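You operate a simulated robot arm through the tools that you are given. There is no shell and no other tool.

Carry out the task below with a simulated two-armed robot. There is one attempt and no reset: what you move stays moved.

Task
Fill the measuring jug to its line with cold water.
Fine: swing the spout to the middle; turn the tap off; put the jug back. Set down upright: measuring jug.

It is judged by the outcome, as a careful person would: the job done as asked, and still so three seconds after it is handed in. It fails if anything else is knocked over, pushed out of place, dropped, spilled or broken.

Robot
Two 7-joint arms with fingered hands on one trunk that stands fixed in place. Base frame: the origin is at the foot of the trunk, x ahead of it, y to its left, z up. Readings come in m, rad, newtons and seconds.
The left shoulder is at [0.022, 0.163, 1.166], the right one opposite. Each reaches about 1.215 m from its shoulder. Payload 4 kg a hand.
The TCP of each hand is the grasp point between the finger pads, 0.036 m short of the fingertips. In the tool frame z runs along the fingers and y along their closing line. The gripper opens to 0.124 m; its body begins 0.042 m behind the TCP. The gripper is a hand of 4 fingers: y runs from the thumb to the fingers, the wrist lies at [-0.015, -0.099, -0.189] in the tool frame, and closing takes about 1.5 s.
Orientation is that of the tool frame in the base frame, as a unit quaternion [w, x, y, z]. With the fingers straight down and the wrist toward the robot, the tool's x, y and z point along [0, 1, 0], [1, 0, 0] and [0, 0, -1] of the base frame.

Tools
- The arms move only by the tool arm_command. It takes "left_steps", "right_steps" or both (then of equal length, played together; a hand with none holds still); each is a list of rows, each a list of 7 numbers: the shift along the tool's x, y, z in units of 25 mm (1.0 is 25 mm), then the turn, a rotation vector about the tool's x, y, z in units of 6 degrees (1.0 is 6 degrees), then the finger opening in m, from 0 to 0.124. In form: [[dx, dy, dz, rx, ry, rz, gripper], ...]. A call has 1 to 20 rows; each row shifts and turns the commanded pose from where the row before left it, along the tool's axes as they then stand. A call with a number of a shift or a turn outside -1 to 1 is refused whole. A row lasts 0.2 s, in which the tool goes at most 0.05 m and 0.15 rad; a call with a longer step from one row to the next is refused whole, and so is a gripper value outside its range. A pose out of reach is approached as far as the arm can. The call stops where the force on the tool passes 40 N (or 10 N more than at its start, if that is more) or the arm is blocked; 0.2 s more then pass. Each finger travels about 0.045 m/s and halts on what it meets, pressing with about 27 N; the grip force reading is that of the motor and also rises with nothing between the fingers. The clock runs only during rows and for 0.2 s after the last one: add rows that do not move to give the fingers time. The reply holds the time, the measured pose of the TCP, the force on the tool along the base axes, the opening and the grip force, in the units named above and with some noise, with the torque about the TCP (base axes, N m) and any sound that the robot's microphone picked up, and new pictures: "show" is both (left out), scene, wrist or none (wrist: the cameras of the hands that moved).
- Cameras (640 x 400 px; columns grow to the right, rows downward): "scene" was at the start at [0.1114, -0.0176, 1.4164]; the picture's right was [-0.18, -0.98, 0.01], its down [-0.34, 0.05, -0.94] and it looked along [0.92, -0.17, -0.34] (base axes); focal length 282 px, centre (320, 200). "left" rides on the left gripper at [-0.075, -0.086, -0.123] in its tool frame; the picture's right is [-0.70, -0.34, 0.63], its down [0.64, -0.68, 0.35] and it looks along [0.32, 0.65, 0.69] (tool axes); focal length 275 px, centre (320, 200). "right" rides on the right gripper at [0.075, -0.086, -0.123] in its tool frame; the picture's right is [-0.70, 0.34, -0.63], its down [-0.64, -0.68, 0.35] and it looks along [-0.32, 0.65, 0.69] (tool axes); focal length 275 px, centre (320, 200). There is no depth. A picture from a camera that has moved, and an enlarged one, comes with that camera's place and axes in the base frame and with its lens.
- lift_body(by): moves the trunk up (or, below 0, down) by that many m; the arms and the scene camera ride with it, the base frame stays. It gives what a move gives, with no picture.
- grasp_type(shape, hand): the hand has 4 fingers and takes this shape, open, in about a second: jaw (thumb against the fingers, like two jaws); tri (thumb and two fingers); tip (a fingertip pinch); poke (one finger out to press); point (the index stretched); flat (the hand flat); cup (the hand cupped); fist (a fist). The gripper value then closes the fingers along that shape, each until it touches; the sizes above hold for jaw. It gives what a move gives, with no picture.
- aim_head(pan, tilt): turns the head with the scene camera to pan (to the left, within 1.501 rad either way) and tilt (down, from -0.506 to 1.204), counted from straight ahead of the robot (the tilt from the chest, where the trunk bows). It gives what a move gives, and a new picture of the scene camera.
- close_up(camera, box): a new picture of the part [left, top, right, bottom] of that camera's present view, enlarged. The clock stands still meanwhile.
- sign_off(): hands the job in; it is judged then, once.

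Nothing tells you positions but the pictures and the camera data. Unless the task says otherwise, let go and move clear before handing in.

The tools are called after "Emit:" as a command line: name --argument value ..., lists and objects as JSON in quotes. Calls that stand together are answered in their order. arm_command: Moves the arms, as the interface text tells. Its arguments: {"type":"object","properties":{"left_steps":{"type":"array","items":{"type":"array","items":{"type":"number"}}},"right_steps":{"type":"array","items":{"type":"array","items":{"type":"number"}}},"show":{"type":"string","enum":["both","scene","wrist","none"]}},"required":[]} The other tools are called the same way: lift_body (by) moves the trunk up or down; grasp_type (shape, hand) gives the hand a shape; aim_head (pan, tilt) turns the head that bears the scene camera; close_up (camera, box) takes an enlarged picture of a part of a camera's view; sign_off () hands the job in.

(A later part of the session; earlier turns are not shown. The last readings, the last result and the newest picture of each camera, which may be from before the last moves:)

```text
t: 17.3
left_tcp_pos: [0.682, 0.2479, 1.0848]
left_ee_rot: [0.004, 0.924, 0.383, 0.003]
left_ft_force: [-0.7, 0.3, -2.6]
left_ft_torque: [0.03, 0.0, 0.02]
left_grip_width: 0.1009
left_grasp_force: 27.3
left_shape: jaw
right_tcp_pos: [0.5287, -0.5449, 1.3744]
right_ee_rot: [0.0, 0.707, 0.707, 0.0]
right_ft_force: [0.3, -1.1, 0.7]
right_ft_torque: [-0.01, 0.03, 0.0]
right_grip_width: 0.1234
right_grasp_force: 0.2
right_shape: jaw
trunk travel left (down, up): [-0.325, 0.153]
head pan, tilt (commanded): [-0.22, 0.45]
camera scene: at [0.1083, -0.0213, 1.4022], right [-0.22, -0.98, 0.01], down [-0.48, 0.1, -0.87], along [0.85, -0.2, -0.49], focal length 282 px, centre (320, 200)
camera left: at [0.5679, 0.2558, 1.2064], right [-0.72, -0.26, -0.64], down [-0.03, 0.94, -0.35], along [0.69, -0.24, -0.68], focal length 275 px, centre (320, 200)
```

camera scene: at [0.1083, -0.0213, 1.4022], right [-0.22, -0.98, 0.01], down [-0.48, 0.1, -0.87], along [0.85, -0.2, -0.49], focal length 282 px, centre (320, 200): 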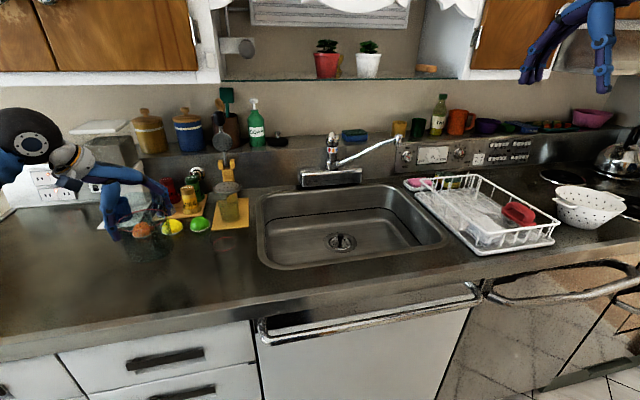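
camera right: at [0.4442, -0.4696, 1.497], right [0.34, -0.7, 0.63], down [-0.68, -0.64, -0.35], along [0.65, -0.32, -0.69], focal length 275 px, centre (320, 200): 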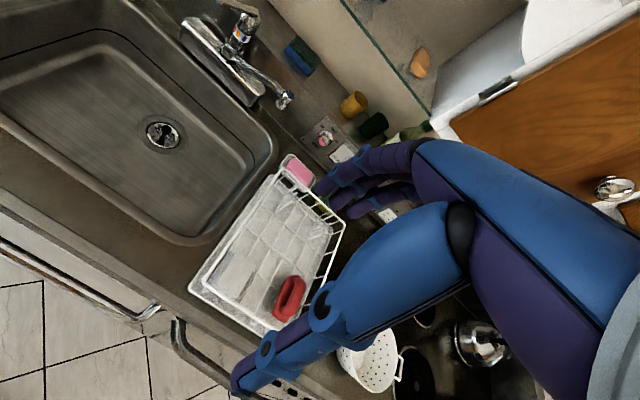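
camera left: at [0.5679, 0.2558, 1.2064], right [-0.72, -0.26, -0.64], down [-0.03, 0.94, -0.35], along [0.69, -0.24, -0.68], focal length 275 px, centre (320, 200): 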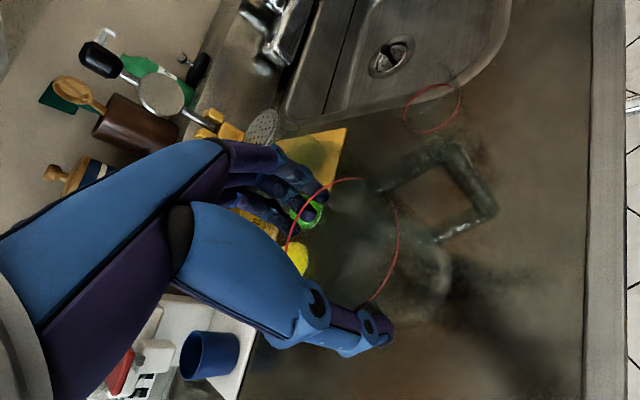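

The jug came up cleanly with the hand. From the new views the nozzle is near (0.92, -0.47, 1.12) with about 0.25 m reach from the tap axis, so I'll lift the jug higher, pass over the tumbler, and head for the left half of the sink.

Emit:
arm_command --left_steps '[[0, 0, -1, 0, 0, 0, 0.06], [0, 0, -1, 0, 0, 0, 0.06], [0, 0, -1, 0, 0, 0, 0.06], [0, 0, -1, 0, 0, 0, 0.06], [0, 0, -0.4, 0, 0, 0, 0.06], [-0.848, 0.951, 0, 0, 0, 0, 0.06], [-0.848, 0.951, 0, 0, 0, 0, 0.06], [-0.848, 0.951, 0, 0, 0, 0, 0.06], [-0.848, 0.951, 0, 0, 0, 0, 0.06], [-0.848, 0.951, 0, 0, 0, 0, 0.06], [-0.848, 0.951, 0, 0, 0, 0, 0.06]]' --show "both"

```text
t: 19.7
left_tcp_pos: [0.6932, 0.0564, 1.1948]
left_ee_rot: [0.004, 0.923, 0.384, 0.003]
left_ft_force: [0.2, -0.9, -3.1]
left_ft_torque: [0.08, -0.02, -0.02]
left_grip_width: 0.1005
left_grasp_force: 26.0
left_shape: jaw
right_tcp_pos: [0.5288, -0.5464, 1.373]
right_ee_rot: [-0.001, 0.707, 0.707, 0.001]
right_ft_force: [0.9, -0.1, -0.4]
right_ft_torque: [0.01, 0.01, 0.02]
right_grip_width: 0.1237
right_grasp_force: 0.1
right_shape: jaw
trunk travel left (down, up): [-0.325, 0.153]
head pan, tilt (commanded): [-0.22, 0.45]
camera scene: at [0.1088, -0.0224, 1.4021], right [-0.22, -0.98, 0.01], down [-0.48, 0.1, -0.87], along [0.85, -0.2, -0.49], focal length 282 px, centre (320, 200)
camera left: at [0.5792, 0.0642, 1.317], right [-0.72, -0.26, -0.64], down [-0.03, 0.94, -0.35], along [0.69, -0.24, -0.69], focal length 275 px, centre (320, 200)
```

scene: 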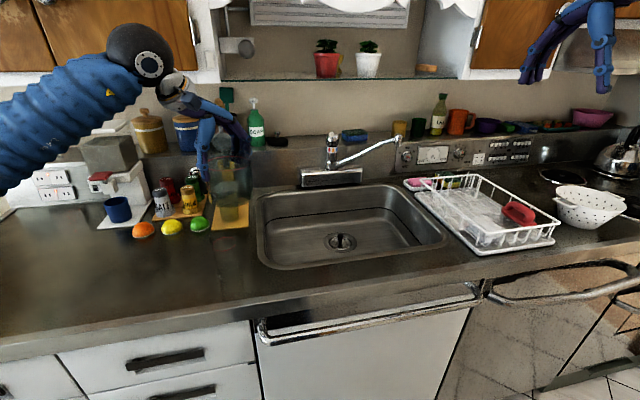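
left: 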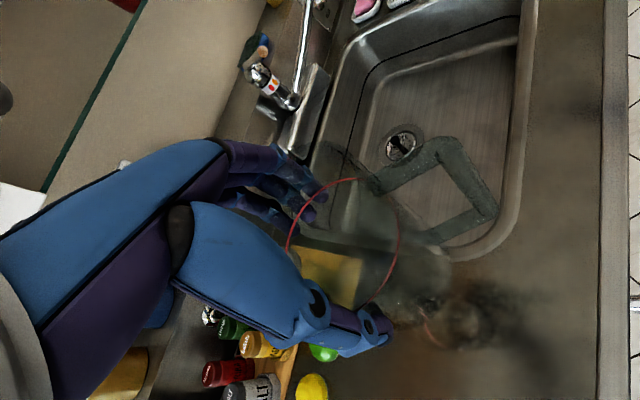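

Emit:
close_up --camera "scene" --box '[170, 110, 290, 270]'

```text
2.50 times, centred on (230, 190) of scene
camera zoom: at [0.1088, -0.0224, 1.4021], right [-0.22, -0.98, 0.01], down [-0.48, 0.1, -0.87], along [0.85, -0.2, -0.49], focal length 704 px, centre (545, 225)
```

zoom: 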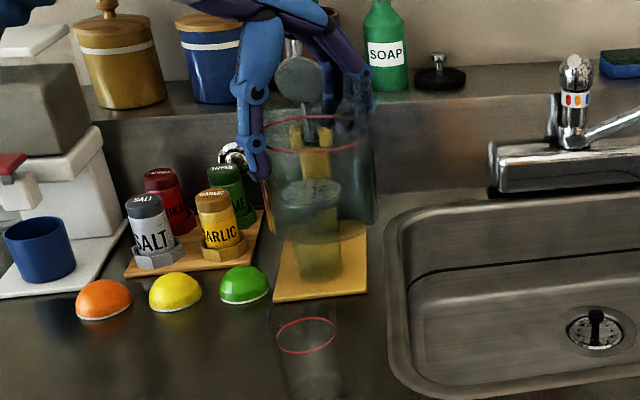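

The jug's base hangs about 0.098 below the TCP, so its base stood on the counter at z 0.912. I'll continue over the front of the sink and then back toward the target spot near (0.87, -0.16).

Emit:
arm_command --left_steps '[[-0.842, 0.922, 0, 0, 0, 0, 0.06], [-0.842, 0.922, 0, 0, 0, 0, 0.06], [-0.842, 0.922, 0, 0, 0, 0, 0.06], [-0.842, 0.922, 0, 0, 0, 0, 0.06], [-0.842, 0.922, 0, 0, 0, 0, 0.06], [0.449, 0.929, 0, 0, 0, 0, 0.06], [0.449, 0.929, 0, 0, 0, 0, 0.06], [0.449, 0.929, 0, 0, 0, 0, 0.06], [0.449, 0.929, 0, 0, 0, 0, 0.06]]' --show "both"

```text
t: 21.7
left_tcp_pos: [0.7991, -0.1331, 1.1963]
left_ee_rot: [0.004, 0.924, 0.383, 0.003]
left_ft_force: [0.0, -0.4, -1.9]
left_ft_torque: [0.03, -0.02, 0.02]
left_grip_width: 0.1007
left_grasp_force: 26.7
left_shape: jaw
right_tcp_pos: [0.5286, -0.5458, 1.3735]
right_ee_rot: [-0.001, 0.706, 0.708, 0.001]
right_ft_force: [0.4, -0.1, 0.2]
right_ft_torque: [0.0, 0.0, -0.02]
right_grip_width: 0.1235
right_grasp_force: 0.1
right_shape: jaw
trunk travel left (down, up): [-0.325, 0.153]
head pan, tilt (commanded): [-0.22, 0.45]
camera scene: at [0.109, -0.0218, 1.4021], right [-0.22, -0.98, 0.01], down [-0.48, 0.1, -0.87], along [0.85, -0.2, -0.49], focal length 282 px, centre (320, 200)
camera left: at [0.6847, -0.125, 1.3192], right [-0.72, -0.26, -0.64], down [-0.03, 0.94, -0.35], along [0.69, -0.24, -0.69], focal length 275 px, centre (320, 200)
```

scene: 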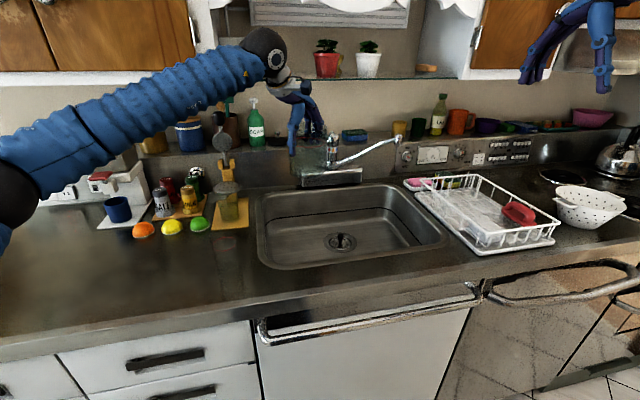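
left: 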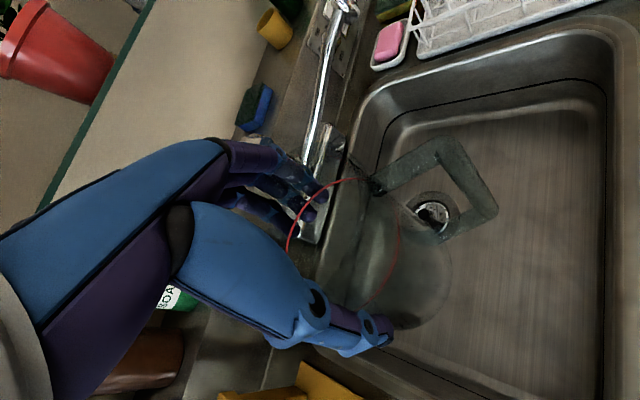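

Emit:
close_up --camera "scene" --box '[240, 120, 460, 280]'

Emit:
close_up --camera "right" --box '[0, 0, 320, 200]'

```text
2.50 times, centred on (350, 200) of scene
camera zoom: at [0.109, -0.0218, 1.4021], right [-0.22, -0.98, 0.01], down [-0.48, 0.1, -0.87], along [0.85, -0.2, -0.49], focal length 704 px, centre (245, 200)
```

zoom: 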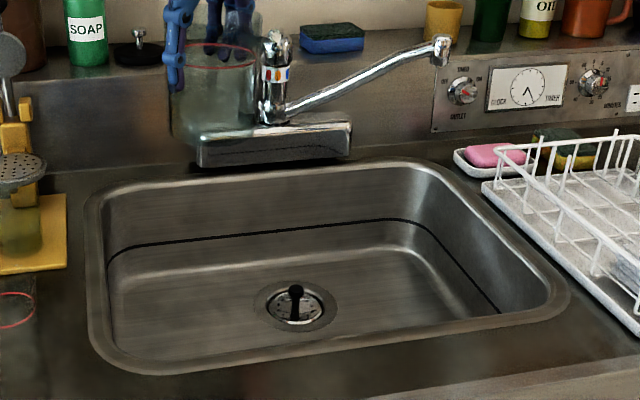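

```text
2.00 times, centred on (160, 100) of right
camera zoom: at [0.4445, -0.47, 1.4968], right [0.34, -0.7, 0.63], down [-0.68, -0.64, -0.35], along [0.65, -0.32, -0.69], focal length 551 px, centre (640, 400)
```

zoom: 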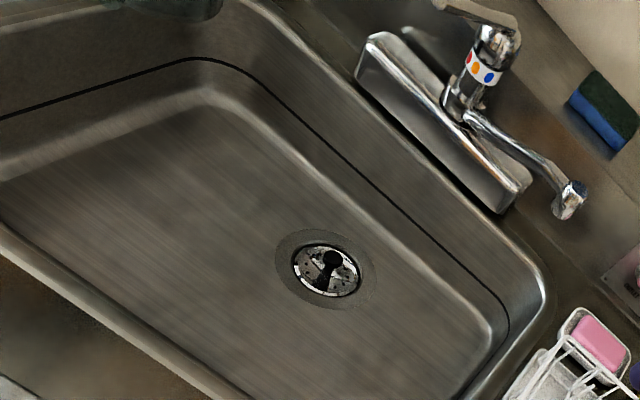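

The jug hangs over the sink with the lever and spout well clear. I'll move to above (0.87, -0.16) and look before lowering.

Emit:
arm_command --left_steps '[[0.424, 0.922, 0, 0, 0, 0, 0.06], [0.424, 0.922, 0, 0, 0, 0, 0.06], [0.424, 0.922, 0, 0, 0, 0, 0.06], [0, 0, 1, 0, 0, 0, 0.06], [0, 0, 1, 0, 0, 0, 0.06], [0, 0, 1, 0, 0, 0, 0.06], [0, 0, 1, 0, 0, 0, 0.06]]' --show "both"

Emit:
close_up --camera "scene" --box '[240, 100, 460, 280]'

Emit:
close_up --camera "right" --box '[0, 0, 320, 200]'

```text
t: 23.3
left_tcp_pos: [0.8718, -0.1576, 1.0976]
left_ee_rot: [0.004, 0.924, 0.383, 0.004]
left_ft_force: [0.3, 0.7, -2.0]
left_ft_torque: [0.04, -0.02, -0.01]
left_grip_width: 0.1002
left_grasp_force: 26.8
left_shape: jaw
right_tcp_pos: [0.5293, -0.5446, 1.3738]
right_ee_rot: [-0.001, 0.708, 0.707, -0.001]
right_ft_force: [-0.4, 0.2, 0.0]
right_ft_torque: [0.03, 0.02, -0.01]
right_grip_width: 0.1237
right_grasp_force: 0.0
right_shape: jaw
trunk travel left (down, up): [-0.325, 0.153]
head pan, tilt (commanded): [-0.22, 0.45]
camera scene: at [0.1091, -0.0212, 1.4021], right [-0.22, -0.98, 0.01], down [-0.48, 0.1, -0.87], along [0.85, -0.2, -0.49], focal length 282 px, centre (320, 200)
camera left: at [0.7569, -0.1499, 1.2196], right [-0.72, -0.26, -0.64], down [-0.03, 0.94, -0.35], along [0.69, -0.24, -0.68], focal length 275 px, centre (320, 200)
```

scene: 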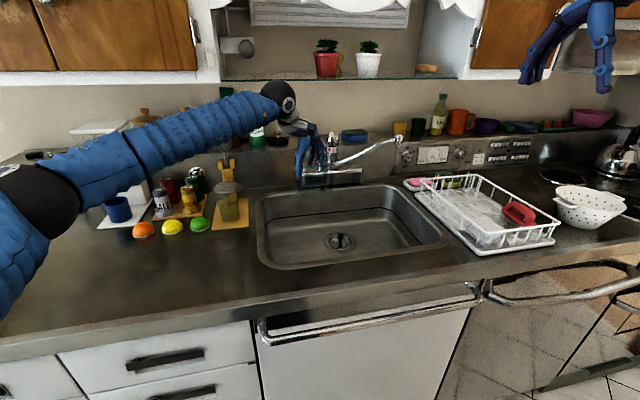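
left: 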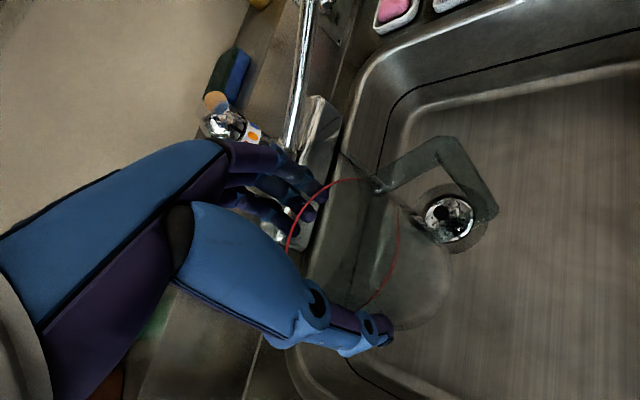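

```text
2.22 times, centred on (350, 190) of scene
camera zoom: at [0.1091, -0.0212, 1.4021], right [-0.22, -0.98, 0.01], down [-0.48, 0.1, -0.87], along [0.85, -0.2, -0.49], focal length 626 px, centre (253, 222)
```

zoom: 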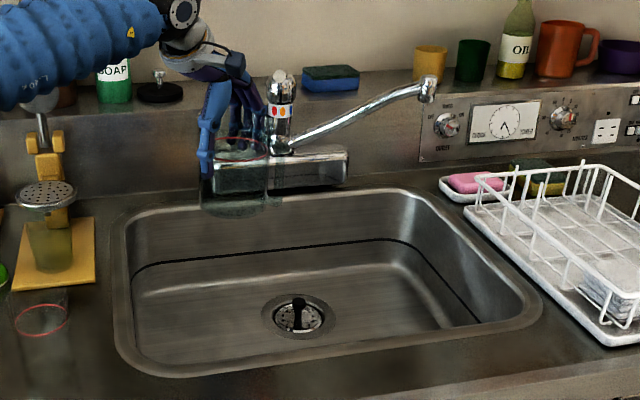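

```text
2.00 times, centred on (160, 100) of right
camera zoom: at [0.4445, -0.4694, 1.497], right [0.34, -0.7, 0.63], down [-0.68, -0.64, -0.35], along [0.65, -0.32, -0.69], focal length 551 px, centre (640, 400)
```

zoom: 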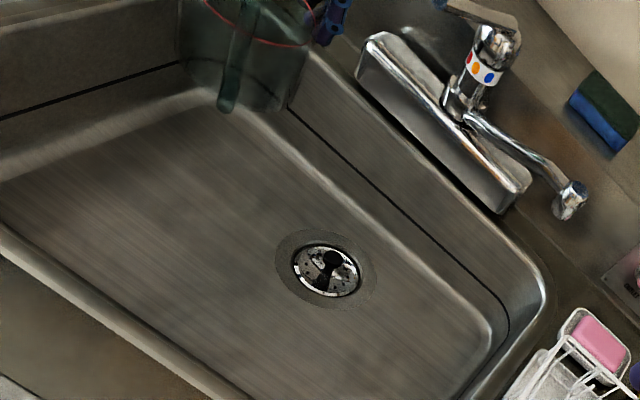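

Emit:
arm_command --left_steps '[[0, 0, 1, 0, 0, 0, 0.06], [0, 0, 1, 0, 0, 0, 0.06], [0, 0, 1, 0, 0, 0, 0.06], [0, 0, 1, 0, 0, 0, 0.06], [0, 0, 1, 0, 0, 0, 0.06], [0, 0, 1, 0, 0, 0, 0.06], [0, 0, 1, 0, 0, 0, 0.06], [0, 0, 1, 0, 0, 0, 0.06]]' --show "both"

Emit:
close_up --camera "scene" --box '[240, 100, 460, 280]'

Emit:
close_up --camera "right" --box '[0, 0, 320, 200]'

```text
t: 25.1
left_tcp_pos: [0.8749, -0.1596, 0.8976]
left_ee_rot: [0.003, 0.923, 0.384, 0.003]
left_ft_force: [-0.4, -1.0, -2.2]
left_ft_torque: [0.06, -0.01, -0.01]
left_grip_width: 0.1005
left_grasp_force: 27.2
left_shape: jaw
right_tcp_pos: [0.5291, -0.5451, 1.3731]
right_ee_rot: [-0.001, 0.708, 0.707, 0.0]
right_ft_force: [0.2, -0.1, 0.0]
right_ft_torque: [0.01, 0.02, 0.04]
right_grip_width: 0.1235
right_grasp_force: 0.1
right_shape: jaw
trunk travel left (down, up): [-0.325, 0.153]
head pan, tilt (commanded): [-0.22, 0.45]
camera scene: at [0.1091, -0.0213, 1.402], right [-0.22, -0.98, 0.01], down [-0.48, 0.1, -0.87], along [0.85, -0.2, -0.49], focal length 282 px, centre (320, 200)
camera left: at [0.7595, -0.1514, 1.0194], right [-0.72, -0.26, -0.64], down [-0.03, 0.94, -0.35], along [0.69, -0.24, -0.68], focal length 275 px, centre (320, 200)
```

scene: 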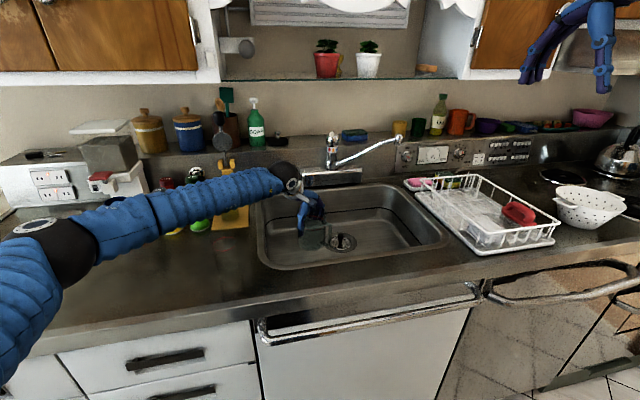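
left: 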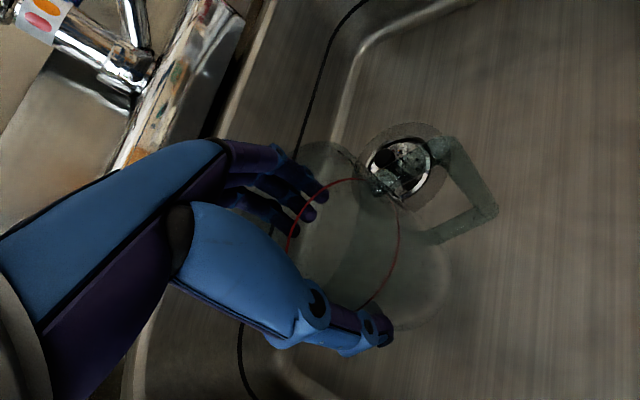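

```text
2.22 times, centred on (350, 190) of scene
camera zoom: at [0.1091, -0.0213, 1.402], right [-0.22, -0.98, 0.01], down [-0.48, 0.1, -0.87], along [0.85, -0.2, -0.49], focal length 626 px, centre (253, 222)
```

zoom: 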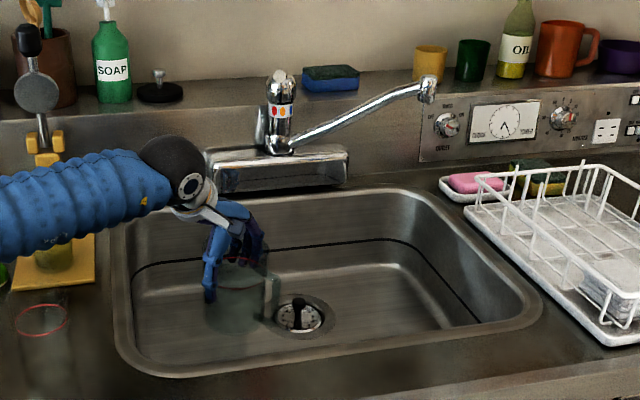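

```text
2.00 times, centred on (160, 100) of right
camera zoom: at [0.4446, -0.4695, 1.4969], right [0.34, -0.7, 0.63], down [-0.68, -0.64, -0.35], along [0.65, -0.32, -0.69], focal length 551 px, centre (640, 400)
```

zoom: 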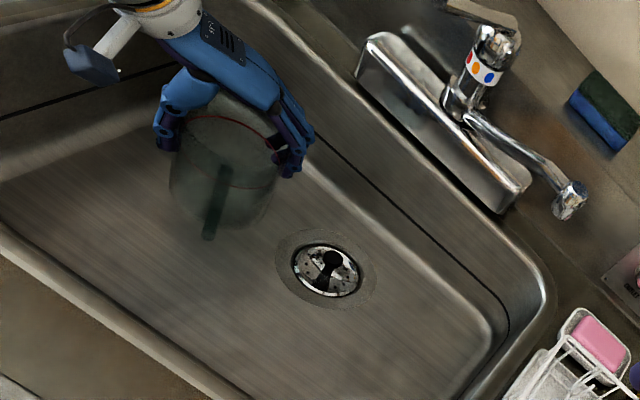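

Emit:
close_up --camera "scene" --box '[150, 170, 290, 290]'

```text
3.33 times, centred on (220, 230) of scene
camera zoom: at [0.1091, -0.0213, 1.402], right [-0.22, -0.98, 0.01], down [-0.48, 0.1, -0.87], along [0.85, -0.2, -0.49], focal length 939 px, centre (653, 100)
```

zoom: 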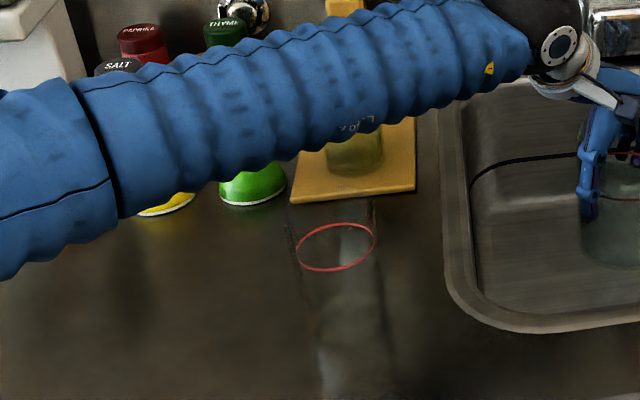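

The forearm passes close above the tumbler, so lowering further could touch it. I'll raise the trunk first so the elbow rides higher before the jug goes down.

Emit:
lift_body --by 0.15

```text
t: 26.9
left_tcp_pos: [0.8736, -0.1596, 1.0475]
left_ee_rot: [0.003, 0.923, 0.384, 0.003]
left_ft_force: [-0.5, 0.3, -2.2]
left_ft_torque: [0.05, 0.0, 0.0]
left_grip_width: 0.1006
left_grasp_force: 27.2
left_shape: jaw
right_tcp_pos: [0.5299, -0.5459, 1.524]
right_ee_rot: [0.0, 0.707, 0.708, 0.0]
right_ft_force: [-0.1, 0.1, 0.0]
right_ft_torque: [0.01, 0.0, -0.02]
right_grip_width: 0.1238
right_grasp_force: 0.1
right_shape: jaw
trunk travel left (down, up): [-0.475, 0.003]
head pan, tilt (commanded): [-0.22, 0.45]
```

Emit:
arm_command --left_steps '[[0, 0, 1, 0, 0, 0, 0.06], [0, 0, 1, 0, 0, 0, 0.06], [0, 0, 1, 0, 0, 0, 0.06], [0, 0, 1, 0, 0, 0, 0.06], [0, 0, 1, 0, 0, 0, 0.06], [0, 0, 1, 0, 0, 0, 0.06], [0, 0, 0.6, 0, 0, 0, 0.06]]' --show "both"

Emit:
close_up --camera "scene" --box '[150, 170, 400, 330]'

```text
t: 28.5
left_tcp_pos: [0.8749, -0.1607, 0.8822]
left_ee_rot: [0.003, 0.923, 0.386, 0.004]
left_ft_force: [-0.7, -0.1, -1.8]
left_ft_torque: [0.04, -0.03, -0.02]
left_grip_width: 0.1005
left_grasp_force: 26.6
left_shape: jaw
right_tcp_pos: [0.5291, -0.5442, 1.5237]
right_ee_rot: [-0.001, 0.708, 0.707, 0.0]
right_ft_force: [-0.3, 0.4, 0.2]
right_ft_torque: [0.02, -0.02, -0.01]
right_grip_width: 0.1238
right_grasp_force: 0.0
right_shape: jaw
trunk travel left (down, up): [-0.475, 0.003]
head pan, tilt (commanded): [-0.22, 0.45]
camera scene: at [0.0831, -0.0215, 1.5594], right [-0.22, -0.98, 0.0], down [-0.43, 0.1, -0.9], along [0.88, -0.2, -0.44], focal length 282 px, centre (320, 200)
camera left: at [0.7606, -0.1523, 1.0042], right [-0.72, -0.26, -0.64], down [-0.03, 0.94, -0.35], along [0.69, -0.24, -0.68], focal length 275 px, centre (320, 200)
```

scene: 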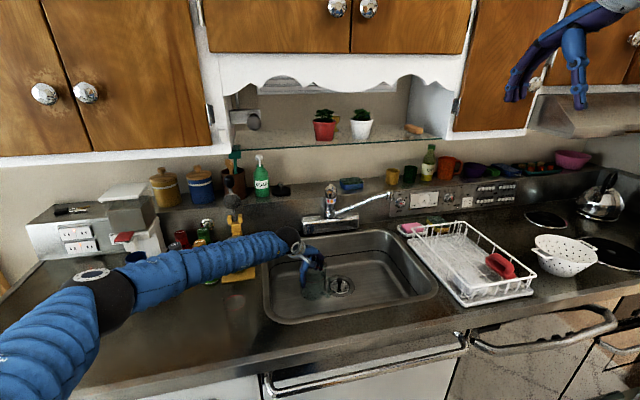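
left: 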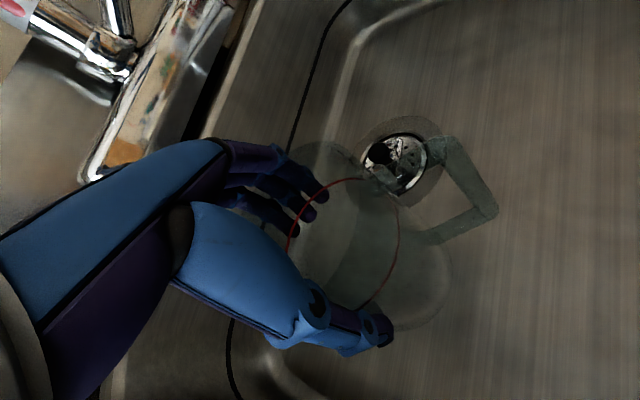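

```text
2.50 times, centred on (275, 250) of scene
camera zoom: at [0.0831, -0.0215, 1.5594], right [-0.22, -0.98, 0.0], down [-0.43, 0.1, -0.9], along [0.88, -0.2, -0.44], focal length 704 px, centre (432, 75)
```

zoom: 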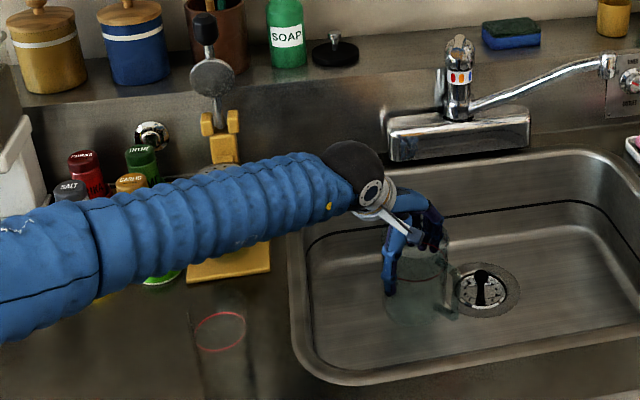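

Emit:
arm_command --left_steps '[[0, 0, 0.3, 0, 0, 0, 0.06], [0, 0, 0.3, 0, 0, 0, 0.06], [0, 0, 0.2, 0, 0, 0, 0.06], [0, 0, 0.2, 0, 0, 0, 0.06]]' --show "wrist"

Emit:
close_up --camera "scene" --box '[180, 200, 400, 330]'

```text
t: 29.5
left_tcp_pos: [0.875, -0.1606, 0.8579]
left_ee_rot: [0.003, 0.924, 0.383, 0.004]
left_ft_force: [0.3, 0.3, -2.1]
left_ft_torque: [0.02, -0.01, -0.01]
left_grip_width: 0.1003
left_grasp_force: 26.9
left_shape: jaw
right_tcp_pos: [0.5287, -0.5448, 1.5238]
right_ee_rot: [-0.001, 0.708, 0.707, 0.0]
right_ft_force: [-0.4, 0.5, 0.3]
right_ft_torque: [-0.01, -0.03, -0.03]
right_grip_width: 0.1235
right_grasp_force: 0.0
right_shape: jaw
trunk travel left (down, up): [-0.475, 0.003]
head pan, tilt (commanded): [-0.22, 0.45]
camera left: at [0.7604, -0.153, 0.9797], right [-0.72, -0.26, -0.64], down [-0.03, 0.94, -0.35], along [0.69, -0.24, -0.68], focal length 275 px, centre (320, 200)
```

left: 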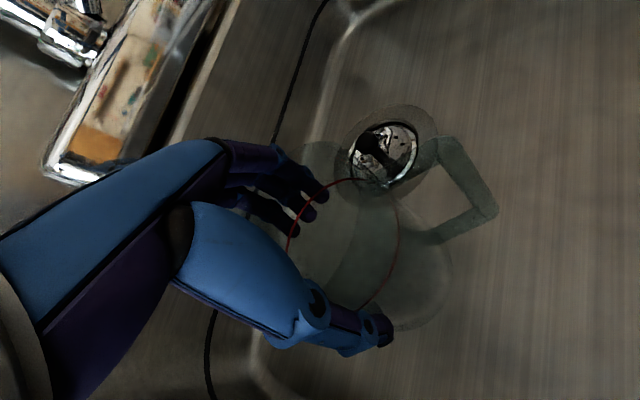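

```text
2.91 times, centred on (290, 265) of scene
camera zoom: at [0.0831, -0.0215, 1.5594], right [-0.22, -0.98, 0.0], down [-0.43, 0.1, -0.9], along [0.88, -0.2, -0.44], focal length 819 px, centre (407, 11)
```

zoom: 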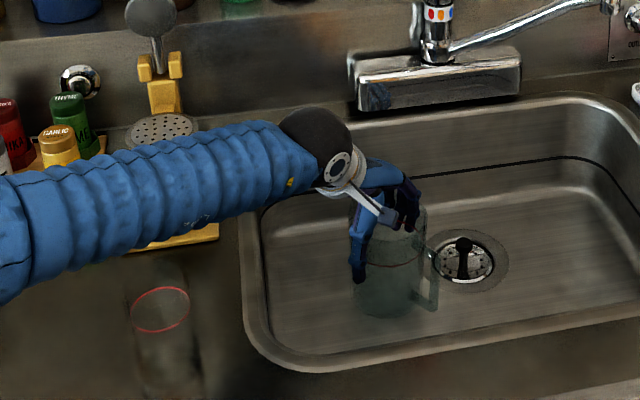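

Emit:
arm_command --left_steps '[[0, 0, 0.15, 0, 0, 0, 0.06], [0, 0, 0.15, 0, 0, 0, 0.06], [0, 0, 0.1, 0, 0, 0, 0.06], [0, 0, 0.1, 0, 0, 0, 0.06]]' --show "none"

```text
t: 30.5
left_tcp_pos: [0.8738, -0.1607, 0.8473]
left_ee_rot: [0.004, 0.923, 0.384, 0.004]
left_ft_force: [-0.9, -0.1, 2.2]
left_ft_torque: [-0.08, -0.14, -0.03]
left_grip_width: 0.1004
left_grasp_force: 26.6
left_shape: jaw
right_tcp_pos: [0.5279, -0.5447, 1.5251]
right_ee_rot: [0.0, 0.707, 0.708, 0.0]
right_ft_force: [-0.2, -0.2, -0.3]
right_ft_torque: [0.0, 0.0, 0.01]
right_grip_width: 0.1234
right_grasp_force: 0.1
right_shape: jaw
trunk travel left (down, up): [-0.475, 0.003]
head pan, tilt (commanded): [-0.22, 0.45]
```

The force flipped sign at TCP z 0.847, just where I expected the jug to meet the sink floor. I'll settle it by a millimetre and open the hand.

Emit:
arm_command --left_steps '[[0, 0, 0.05, 0, 0, 0, 0.06], [0, 0, 0, 0, 0, 0, 0.09], [0, 0, 0, 0, 0, 0, 0.1], [0, 0, 0, 0, 0, 0, 0.11], [0, 0, 0, 0, 0, 0, 0.12], [0, 0, 0, 0, 0, 0, 0.124], [0, 0, 0, 0, 0, 0, 0.124], [0, 0, 0, 0, 0, 0, 0.124]]' --show "both"

Emit:
close_up --camera "scene" --box '[240, 210, 400, 310]'

```text
t: 32.3
left_tcp_pos: [0.8739, -0.16, 0.8441]
left_ee_rot: [0.004, 0.923, 0.384, 0.003]
left_ft_force: [-1.2, 1.0, 4.7]
left_ft_torque: [-0.14, -0.07, -0.06]
left_grip_width: 0.1241
left_grasp_force: 0.1
left_shape: jaw
right_tcp_pos: [0.5281, -0.5456, 1.5247]
right_ee_rot: [0.0, 0.707, 0.708, 0.0]
right_ft_force: [0.6, 0.0, 0.1]
right_ft_torque: [-0.01, -0.02, -0.01]
right_grip_width: 0.1238
right_grasp_force: 0.1
right_shape: jaw
trunk travel left (down, up): [-0.475, 0.003]
head pan, tilt (commanded): [-0.22, 0.45]
camera scene: at [0.0821, -0.0212, 1.5595], right [-0.22, -0.98, 0.0], down [-0.42, 0.1, -0.9], along [0.88, -0.2, -0.44], focal length 282 px, centre (320, 200)
camera left: at [0.7598, -0.1525, 0.9667], right [-0.72, -0.26, -0.64], down [-0.02, 0.94, -0.35], along [0.69, -0.24, -0.68], focal length 275 px, centre (320, 200)
```

scene: 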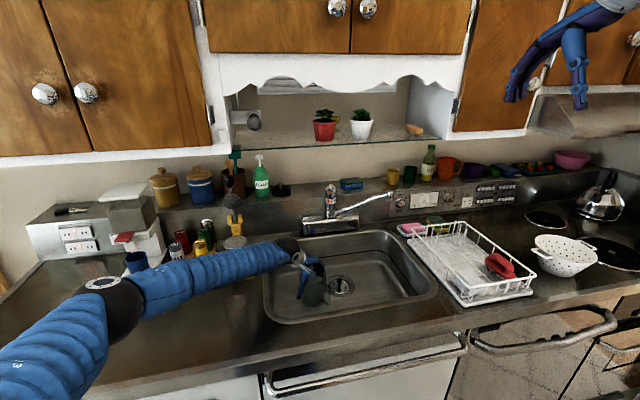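
left: 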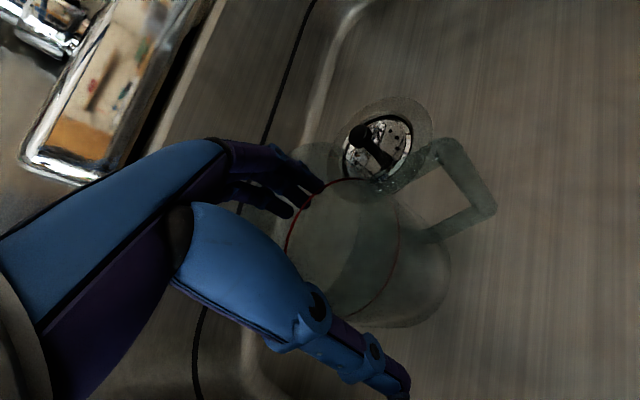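

```text
4.00 times, centred on (320, 260) of scene
camera zoom: at [0.0821, -0.0212, 1.5595], right [-0.22, -0.98, 0.0], down [-0.42, 0.1, -0.9], along [0.88, -0.2, -0.44], focal length 1127 px, centre (320, -40)
```

zoom: 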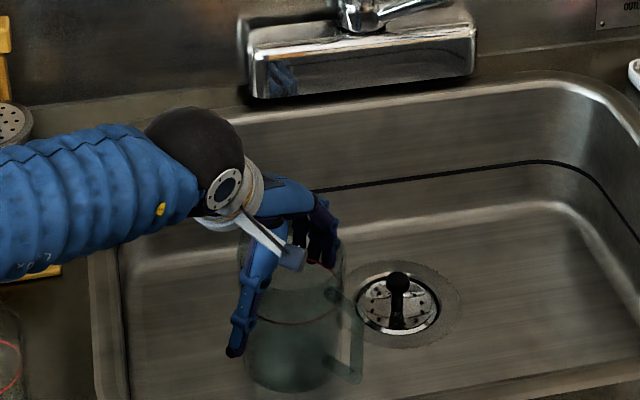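

Emit:
arm_command --left_steps '[[0, 0, -0.4, 0, 0, 0, 0.124], [0, 0, -0.6, 0, 0, 0, 0.124], [0, 0, -1, 0, 0, 0, 0.124], [0, 0, -1, 0, 0, 0, 0.124], [0, 0, -1, 0, 0, 0, 0.124], [0, 0, -1, 0, 0, 0, 0.124], [0, 0, -1, 0, 0, 0, 0.124], [0, 0, -1, 0, 0, 0, 0.124], [0, 0, -1, 0, 0, 0, 0.124], [0, 0, -1, 0, 0, 0, 0.124], [0, 0, -1, 0, 0, 0, 0.124], [0, 0, -1, 0, 0, 0, 0.124], [0, 0, -1, 0, 0, 0, 0.124], [0, 0, -1, 0, 0, 0, 0.124], [0, 0, -1, 0, 0, 0, 0.124], [0, 0, -1, 0, 0, 0, 0.124]]' --show "both"

Emit:
close_up --camera "scene" --box '[240, 210, 400, 310]'

```text
t: 35.7
left_tcp_pos: [0.871, -0.1599, 1.2186]
left_ee_rot: [0.004, 0.923, 0.384, 0.004]
left_ft_force: [-0.1, -0.8, 0.1]
left_ft_torque: [0.01, 0.0, -0.01]
left_grip_width: 0.1237
left_grasp_force: 0.2
left_shape: jaw
right_tcp_pos: [0.5288, -0.5448, 1.523]
right_ee_rot: [0.0, 0.707, 0.707, 0.0]
right_ft_force: [-0.5, 0.6, 0.2]
right_ft_torque: [0.02, 0.01, -0.01]
right_grip_width: 0.1235
right_grasp_force: 0.1
right_shape: jaw
trunk travel left (down, up): [-0.475, 0.003]
head pan, tilt (commanded): [-0.22, 0.45]
camera scene: at [0.0822, -0.0214, 1.5595], right [-0.22, -0.98, 0.0], down [-0.42, 0.1, -0.9], along [0.88, -0.2, -0.44], focal length 282 px, centre (320, 200)
camera left: at [0.7563, -0.1515, 1.3414], right [-0.72, -0.26, -0.64], down [-0.02, 0.94, -0.35], along [0.69, -0.24, -0.68], focal length 275 px, centre (320, 200)
```

scene: 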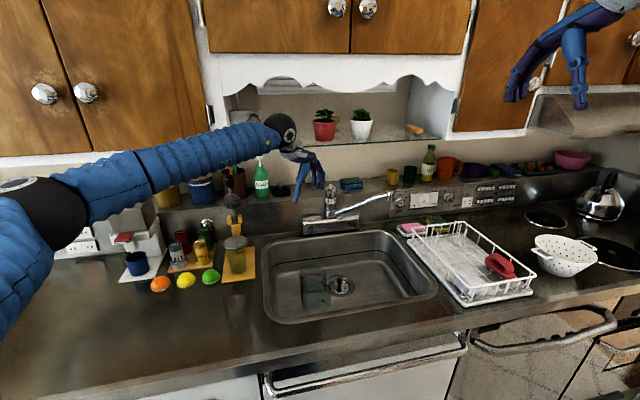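
left: 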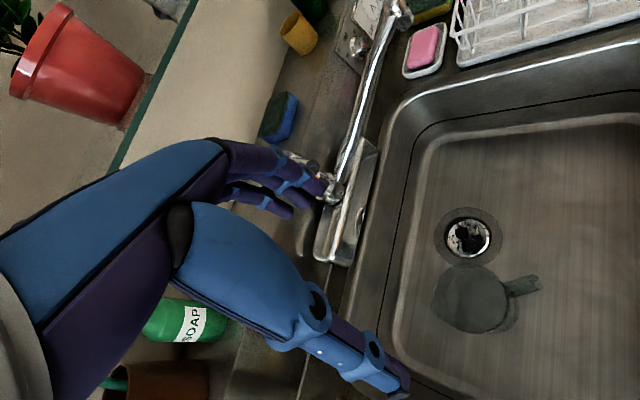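

```text
4.00 times, centred on (320, 260) of scene
camera zoom: at [0.0822, -0.0214, 1.5595], right [-0.22, -0.98, 0.0], down [-0.42, 0.1, -0.9], along [0.88, -0.2, -0.44], focal length 1127 px, centre (320, -40)
```

zoom: 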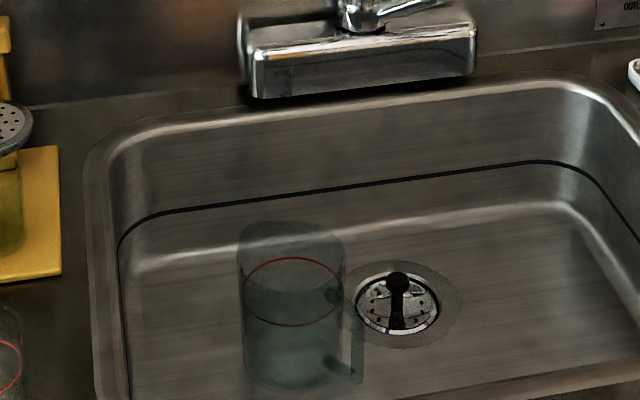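

The jug stands upright on the sink floor left of the drain. I'll draw the left hand back out of the way where its camera can still see the jug, and give the right hand a pointing shape for working the spout and lever.

Emit:
arm_command --left_steps '[[-0.12, -0.97, -0.1, 0, 0, 0, 0.124], [-0.12, -0.97, -0.1, 0, 0, 0, 0.124], [-0.12, -0.97, -0.1, 0, 0, 0, 0.124], [-0.12, -0.97, -0.1, 0, 0, 0, 0.124], [-0.12, -0.97, -0.1, 0, 0, 0, 0.124], [-0.12, -0.97, -0.1, 0, 0, 0, 0.124], [-0.12, -0.97, -0.1, 0, 0, 0, 0.124], [-0.12, -0.97, -0.1, 0, 0, 0, 0.124], [-0.12, -0.97, -0.1, 0, 0, 0, 0.124], [-0.12, -0.97, -0.1, 0, 0, 0, 0.124], [-0.12, -0.97, -0.1, 0, 0, 0, 0.124], [-0.12, -0.97, -0.1, 0, 0, 0, 0.124]]' --show "wrist"

Emit:
grasp_type --shape "point" --hand "right"

Emit:
aim_head --pan -0.35 --tilt 0.45

Emit:
close_up --camera "right" --box '[0, 0, 640, 400]'

```text
t: 38.3
left_tcp_pos: [0.6386, 0.0202, 1.2472]
left_ee_rot: [0.005, 0.923, 0.384, 0.003]
left_ft_force: [-0.2, 0.5, 0.7]
left_ft_torque: [-0.01, 0.01, -0.02]
left_grip_width: 0.1239
left_grasp_force: 0.1
left_shape: jaw
right_tcp_pos: [0.5273, -0.5434, 1.5243]
right_ee_rot: [0.001, 0.708, 0.707, 0.0]
right_ft_force: [-1.1, -0.2, -0.4]
right_ft_torque: [0.02, 0.01, 0.03]
right_grip_width: 0.1236
right_grasp_force: 0.1
right_shape: jaw
trunk travel left (down, up): [-0.475, 0.003]
head pan, tilt (commanded): [-0.22, 0.45]
camera left: at [0.5242, 0.029, 1.3692], right [-0.72, -0.26, -0.64], down [-0.02, 0.94, -0.35], along [0.69, -0.24, -0.68], focal length 275 px, centre (320, 200)
```

left: 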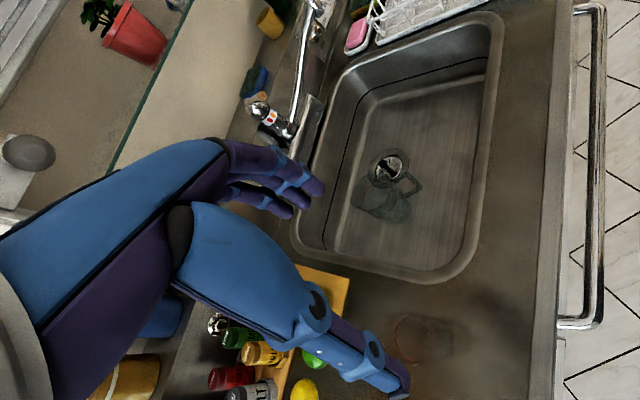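

```text
t: 39.2
left_tcp_pos: [0.6392, 0.0204, 1.2462]
left_ee_rot: [0.003, 0.923, 0.384, 0.003]
left_ft_force: [0.5, 0.1, -0.5]
left_ft_torque: [0.0, 0.01, 0.02]
left_grip_width: 0.1238
left_grasp_force: 0.0
left_shape: jaw
right_tcp_pos: [0.5286, -0.5447, 1.5242]
right_ee_rot: [0.001, 0.707, 0.707, 0.0]
right_ft_force: [0.4, -1.0, -1.2]
right_ft_torque: [-0.02, 0.01, -0.02]
right_grip_width: 0.1162
right_grasp_force: 0.1
right_shape: point
trunk travel left (down, up): [-0.475, 0.003]
head pan, tilt (commanded): [-0.22, 0.45]
```

```text
t: 39.9
left_tcp_pos: [0.6402, 0.0193, 1.2467]
left_ee_rot: [0.003, 0.924, 0.383, 0.003]
left_ft_force: [0.0, -0.3, 0.1]
left_ft_torque: [-0.01, 0.01, -0.01]
left_grip_width: 0.1238
left_grasp_force: 0.1
left_shape: jaw
right_tcp_pos: [0.5282, -0.5442, 1.5243]
right_ee_rot: [0.0, 0.707, 0.707, 0.0]
right_ft_force: [-0.2, 0.1, -0.7]
right_ft_torque: [0.0, -0.01, 0.0]
right_grip_width: 0.1163
right_grasp_force: 0.2
right_shape: point
trunk travel left (down, up): [-0.475, 0.003]
head pan, tilt (commanded): [-0.351, 0.45]
camera scene: at [0.0792, -0.0325, 1.5594], right [-0.34, -0.94, 0.0], down [-0.41, 0.15, -0.9], along [0.85, -0.31, -0.44], focal length 282 px, centre (320, 200)
```

scene: 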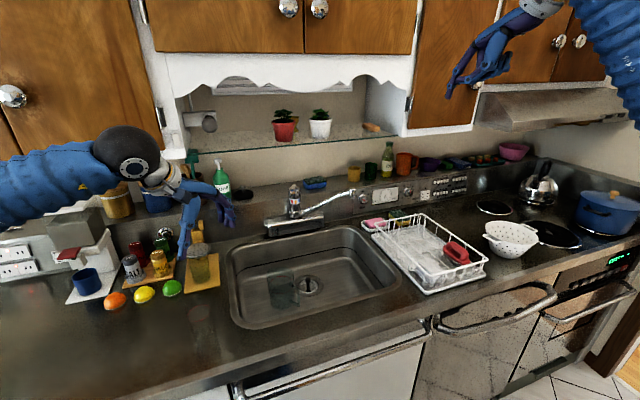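

```text
1.00 times, centred on (320, 200) of right (not enlarged: the box is as wide or as high as the picture)
camera zoom: at [0.4436, -0.4692, 1.6473], right [0.34, -0.7, 0.63], down [-0.68, -0.64, -0.35], along [0.65, -0.32, -0.69], focal length 275 px, centre (320, 200)
```

zoom: 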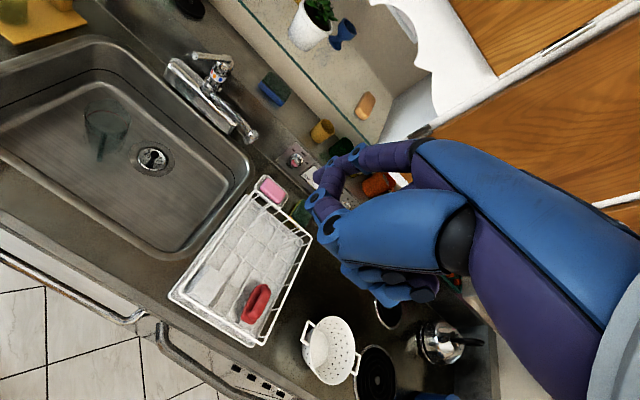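

Emit:
close_up --camera "scene" --box '[430, 0, 590, 110]'

Emit:
close_up --camera "right" --box '[280, 120, 480, 320]'

```text
3.64 times, centred on (510, 55) of scene
camera zoom: at [0.0792, -0.0325, 1.5594], right [-0.34, -0.94, 0.0], down [-0.41, 0.15, -0.9], along [0.85, -0.31, -0.44], focal length 1024 px, centre (-371, 727)
```

zoom: 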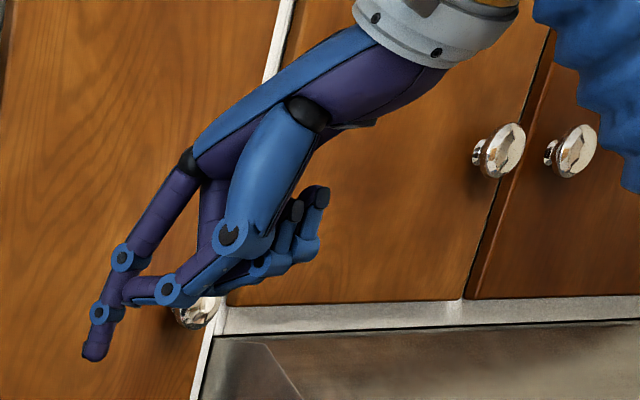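

```text
2.00 times, centred on (380, 220) of right
camera zoom: at [0.4436, -0.4692, 1.6473], right [0.34, -0.7, 0.63], down [-0.68, -0.64, -0.35], along [0.65, -0.32, -0.69], focal length 551 px, centre (200, 160)
```

zoom: 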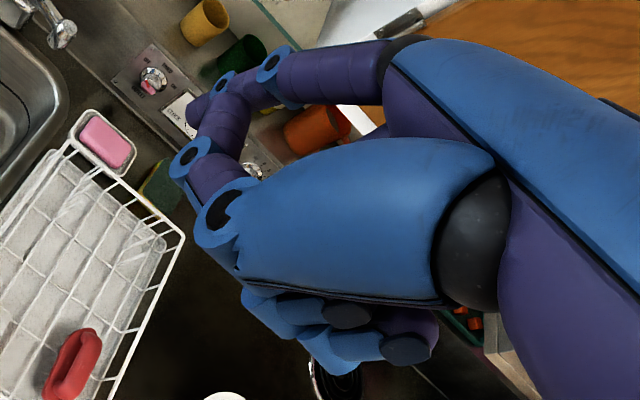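

Emit:
grasp_type --shape "poke" --hand "right"

Emit:
close_up --camera "scene" --box '[430, 0, 590, 110]'

Emit:
close_up --camera "right" --box '[240, 100, 480, 320]'

```text
t: 40.8
left_tcp_pos: [0.6397, 0.0207, 1.2468]
left_ee_rot: [0.003, 0.924, 0.383, 0.003]
left_ft_force: [0.8, -0.2, -0.3]
left_ft_torque: [-0.01, 0.0, -0.03]
left_grip_width: 0.1236
left_grasp_force: 0.0
left_shape: jaw
right_tcp_pos: [0.5289, -0.5457, 1.5249]
right_ee_rot: [0.0, 0.707, 0.707, 0.0]
right_ft_force: [1.2, 0.1, 0.0]
right_ft_torque: [0.02, -0.01, -0.02]
right_grip_width: 0.0
right_grasp_force: 0.0
right_shape: poke
trunk travel left (down, up): [-0.475, 0.003]
head pan, tilt (commanded): [-0.351, 0.45]
```

```text
3.64 times, centred on (510, 55) of scene
camera zoom: at [0.0792, -0.0327, 1.5594], right [-0.34, -0.94, 0.0], down [-0.41, 0.15, -0.9], along [0.85, -0.31, -0.44], focal length 1024 px, centre (-371, 727)
```

zoom: 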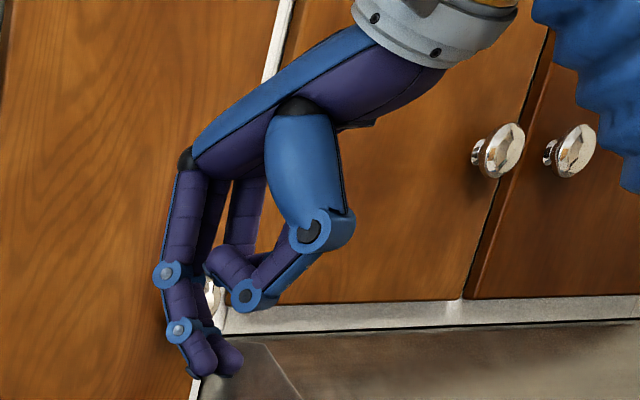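

```text
1.82 times, centred on (360, 210) of right
camera zoom: at [0.4437, -0.4694, 1.6473], right [0.34, -0.7, 0.63], down [-0.68, -0.64, -0.35], along [0.65, -0.32, -0.69], focal length 500 px, centre (247, 182)
```

zoom: 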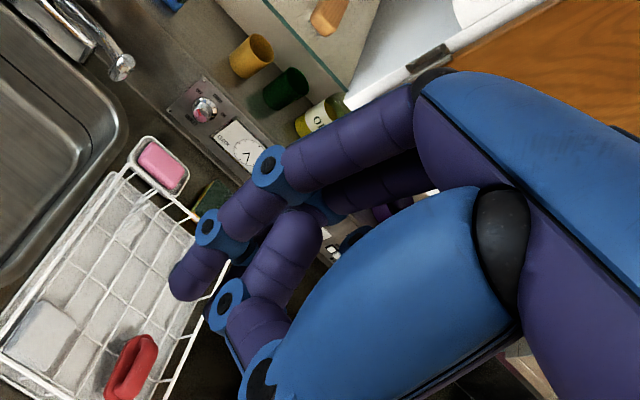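

The poke shape gives a compact straight pin near the TCP, good for pushing. I'll take the right hand forward, above and behind the spout, to swing it from its right side toward the left.

Emit:
arm_command --right_steps '[[0.105, 0.97, 0.556, 0, 0, 0, 0.124], [0.105, 0.97, 0.556, 0, 0, 0, 0.124], [0.105, 0.97, 0.556, 0, 0, 0, 0.124], [0.105, 0.97, 0.556, 0, 0, 0, 0.124], [0.105, 0.97, 0.556, 0, 0, 0, 0.124], [0.105, 0.97, 0.556, 0, 0, 0, 0.124], [0.105, 0.97, 0.556, 0, 0, 0, 0.124], [0.105, 0.97, 0.556, 0, 0, 0, 0.124], [0.105, 0.97, 0.556, 0, 0, 0, 0.124], [0.105, 0.97, 0.556, 0, 0, 0, 0.124], [0.105, 0.97, 0.556, 0, 0, 0, 0.124], [0.105, 0.97, 0.556, 0, 0, 0, 0.124]]' --show "both"

```text
t: 43.4
left_tcp_pos: [0.6402, 0.0196, 1.2463]
left_ee_rot: [0.003, 0.923, 0.384, 0.003]
left_ft_force: [0.2, 0.3, 0.1]
left_ft_torque: [0.02, 0.04, 0.03]
left_grip_width: 0.1238
left_grasp_force: 0.0
left_shape: jaw
right_tcp_pos: [0.8195, -0.5138, 1.3571]
right_ee_rot: [-0.001, 0.708, 0.706, 0.0]
right_ft_force: [-0.4, 0.5, -0.4]
right_ft_torque: [0.02, 0.01, -0.03]
right_grip_width: 0.0
right_grasp_force: 0.0
right_shape: poke
trunk travel left (down, up): [-0.475, 0.003]
head pan, tilt (commanded): [-0.351, 0.45]
camera scene: at [0.0804, -0.0325, 1.5594], right [-0.34, -0.94, 0.0], down [-0.41, 0.15, -0.9], along [0.84, -0.31, -0.44], focal length 282 px, centre (320, 200)
camera right: at [0.7344, -0.4378, 1.4797], right [0.34, -0.7, 0.63], down [-0.68, -0.64, -0.34], along [0.65, -0.32, -0.69], focal length 275 px, centre (320, 200)
```

scene: 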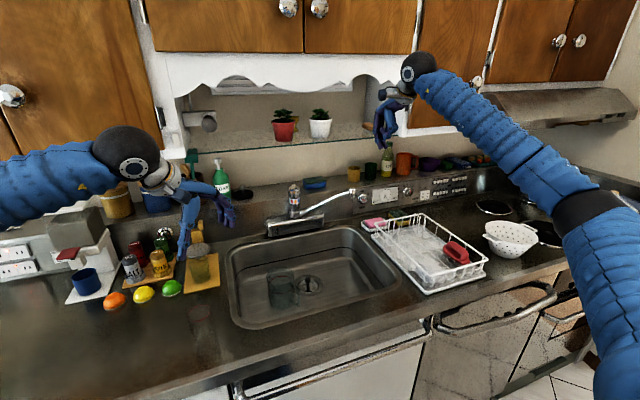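
right: 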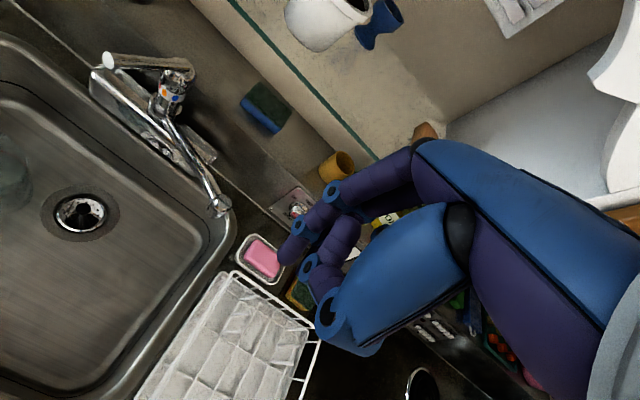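

Emit:
arm_command --right_steps '[[0, 0, 0, 0, 0, -1, 0.124], [0, 0, 0, 0, 0, -1, 0.124], [0, 0, 0, 0, 0, -1, 0.124], [0, 0, 0, 0, 0, -1, 0.124], [0, 0, 0, 0, 0, -1, 0.124], [0, 0, 0, 0, 0, -1, 0.124], [0, 0, 0, 0, 0, -1, 0.124]]' --show "both"

```text
t: 45.0
left_tcp_pos: [0.6392, 0.0204, 1.2455]
left_ee_rot: [0.004, 0.924, 0.383, 0.004]
left_ft_force: [-0.3, 0.1, 0.6]
left_ft_torque: [-0.01, 0.0, 0.01]
left_grip_width: 0.1241
left_grasp_force: 0.1
left_shape: jaw
right_tcp_pos: [0.8185, -0.5142, 1.3582]
right_ee_rot: [0.0, 0.629, 0.777, 0.0]
right_ft_force: [-0.6, 0.6, -0.3]
right_ft_torque: [-0.03, 0.0, -0.01]
right_grip_width: 0.0002
right_grasp_force: 0.0
right_shape: poke
right hand out of reach, approached as far as the arm can: row 3, 4, 5, 6, 7
trunk travel left (down, up): [-0.475, 0.003]
head pan, tilt (commanded): [-0.351, 0.45]
camera scene: at [0.0795, -0.0327, 1.5594], right [-0.34, -0.94, 0.0], down [-0.41, 0.15, -0.9], along [0.85, -0.31, -0.44], focal length 282 px, centre (320, 200)
camera right: at [0.72, -0.4573, 1.4804], right [0.47, -0.61, 0.63], down [-0.53, -0.77, -0.35], along [0.7, -0.17, -0.69], focal length 275 px, centre (320, 200)
```

scene: 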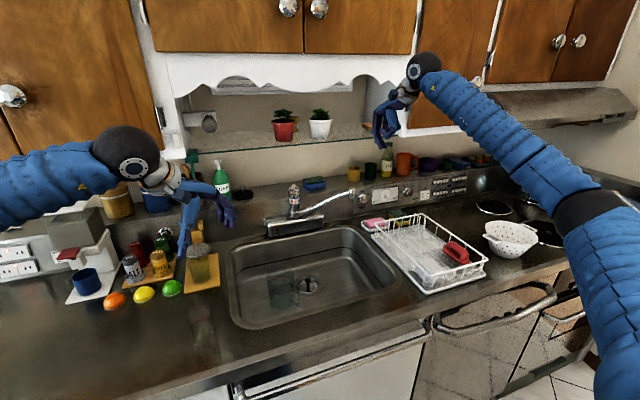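
right: 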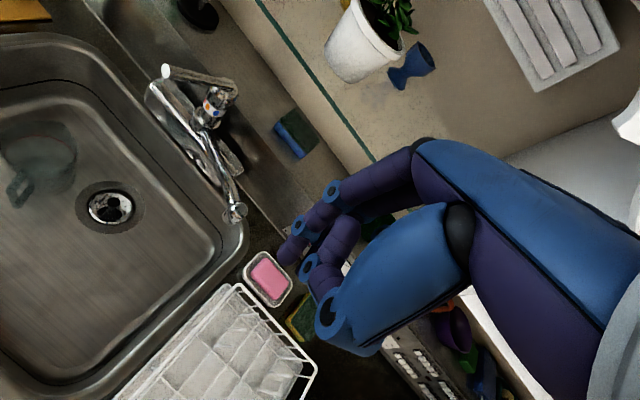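

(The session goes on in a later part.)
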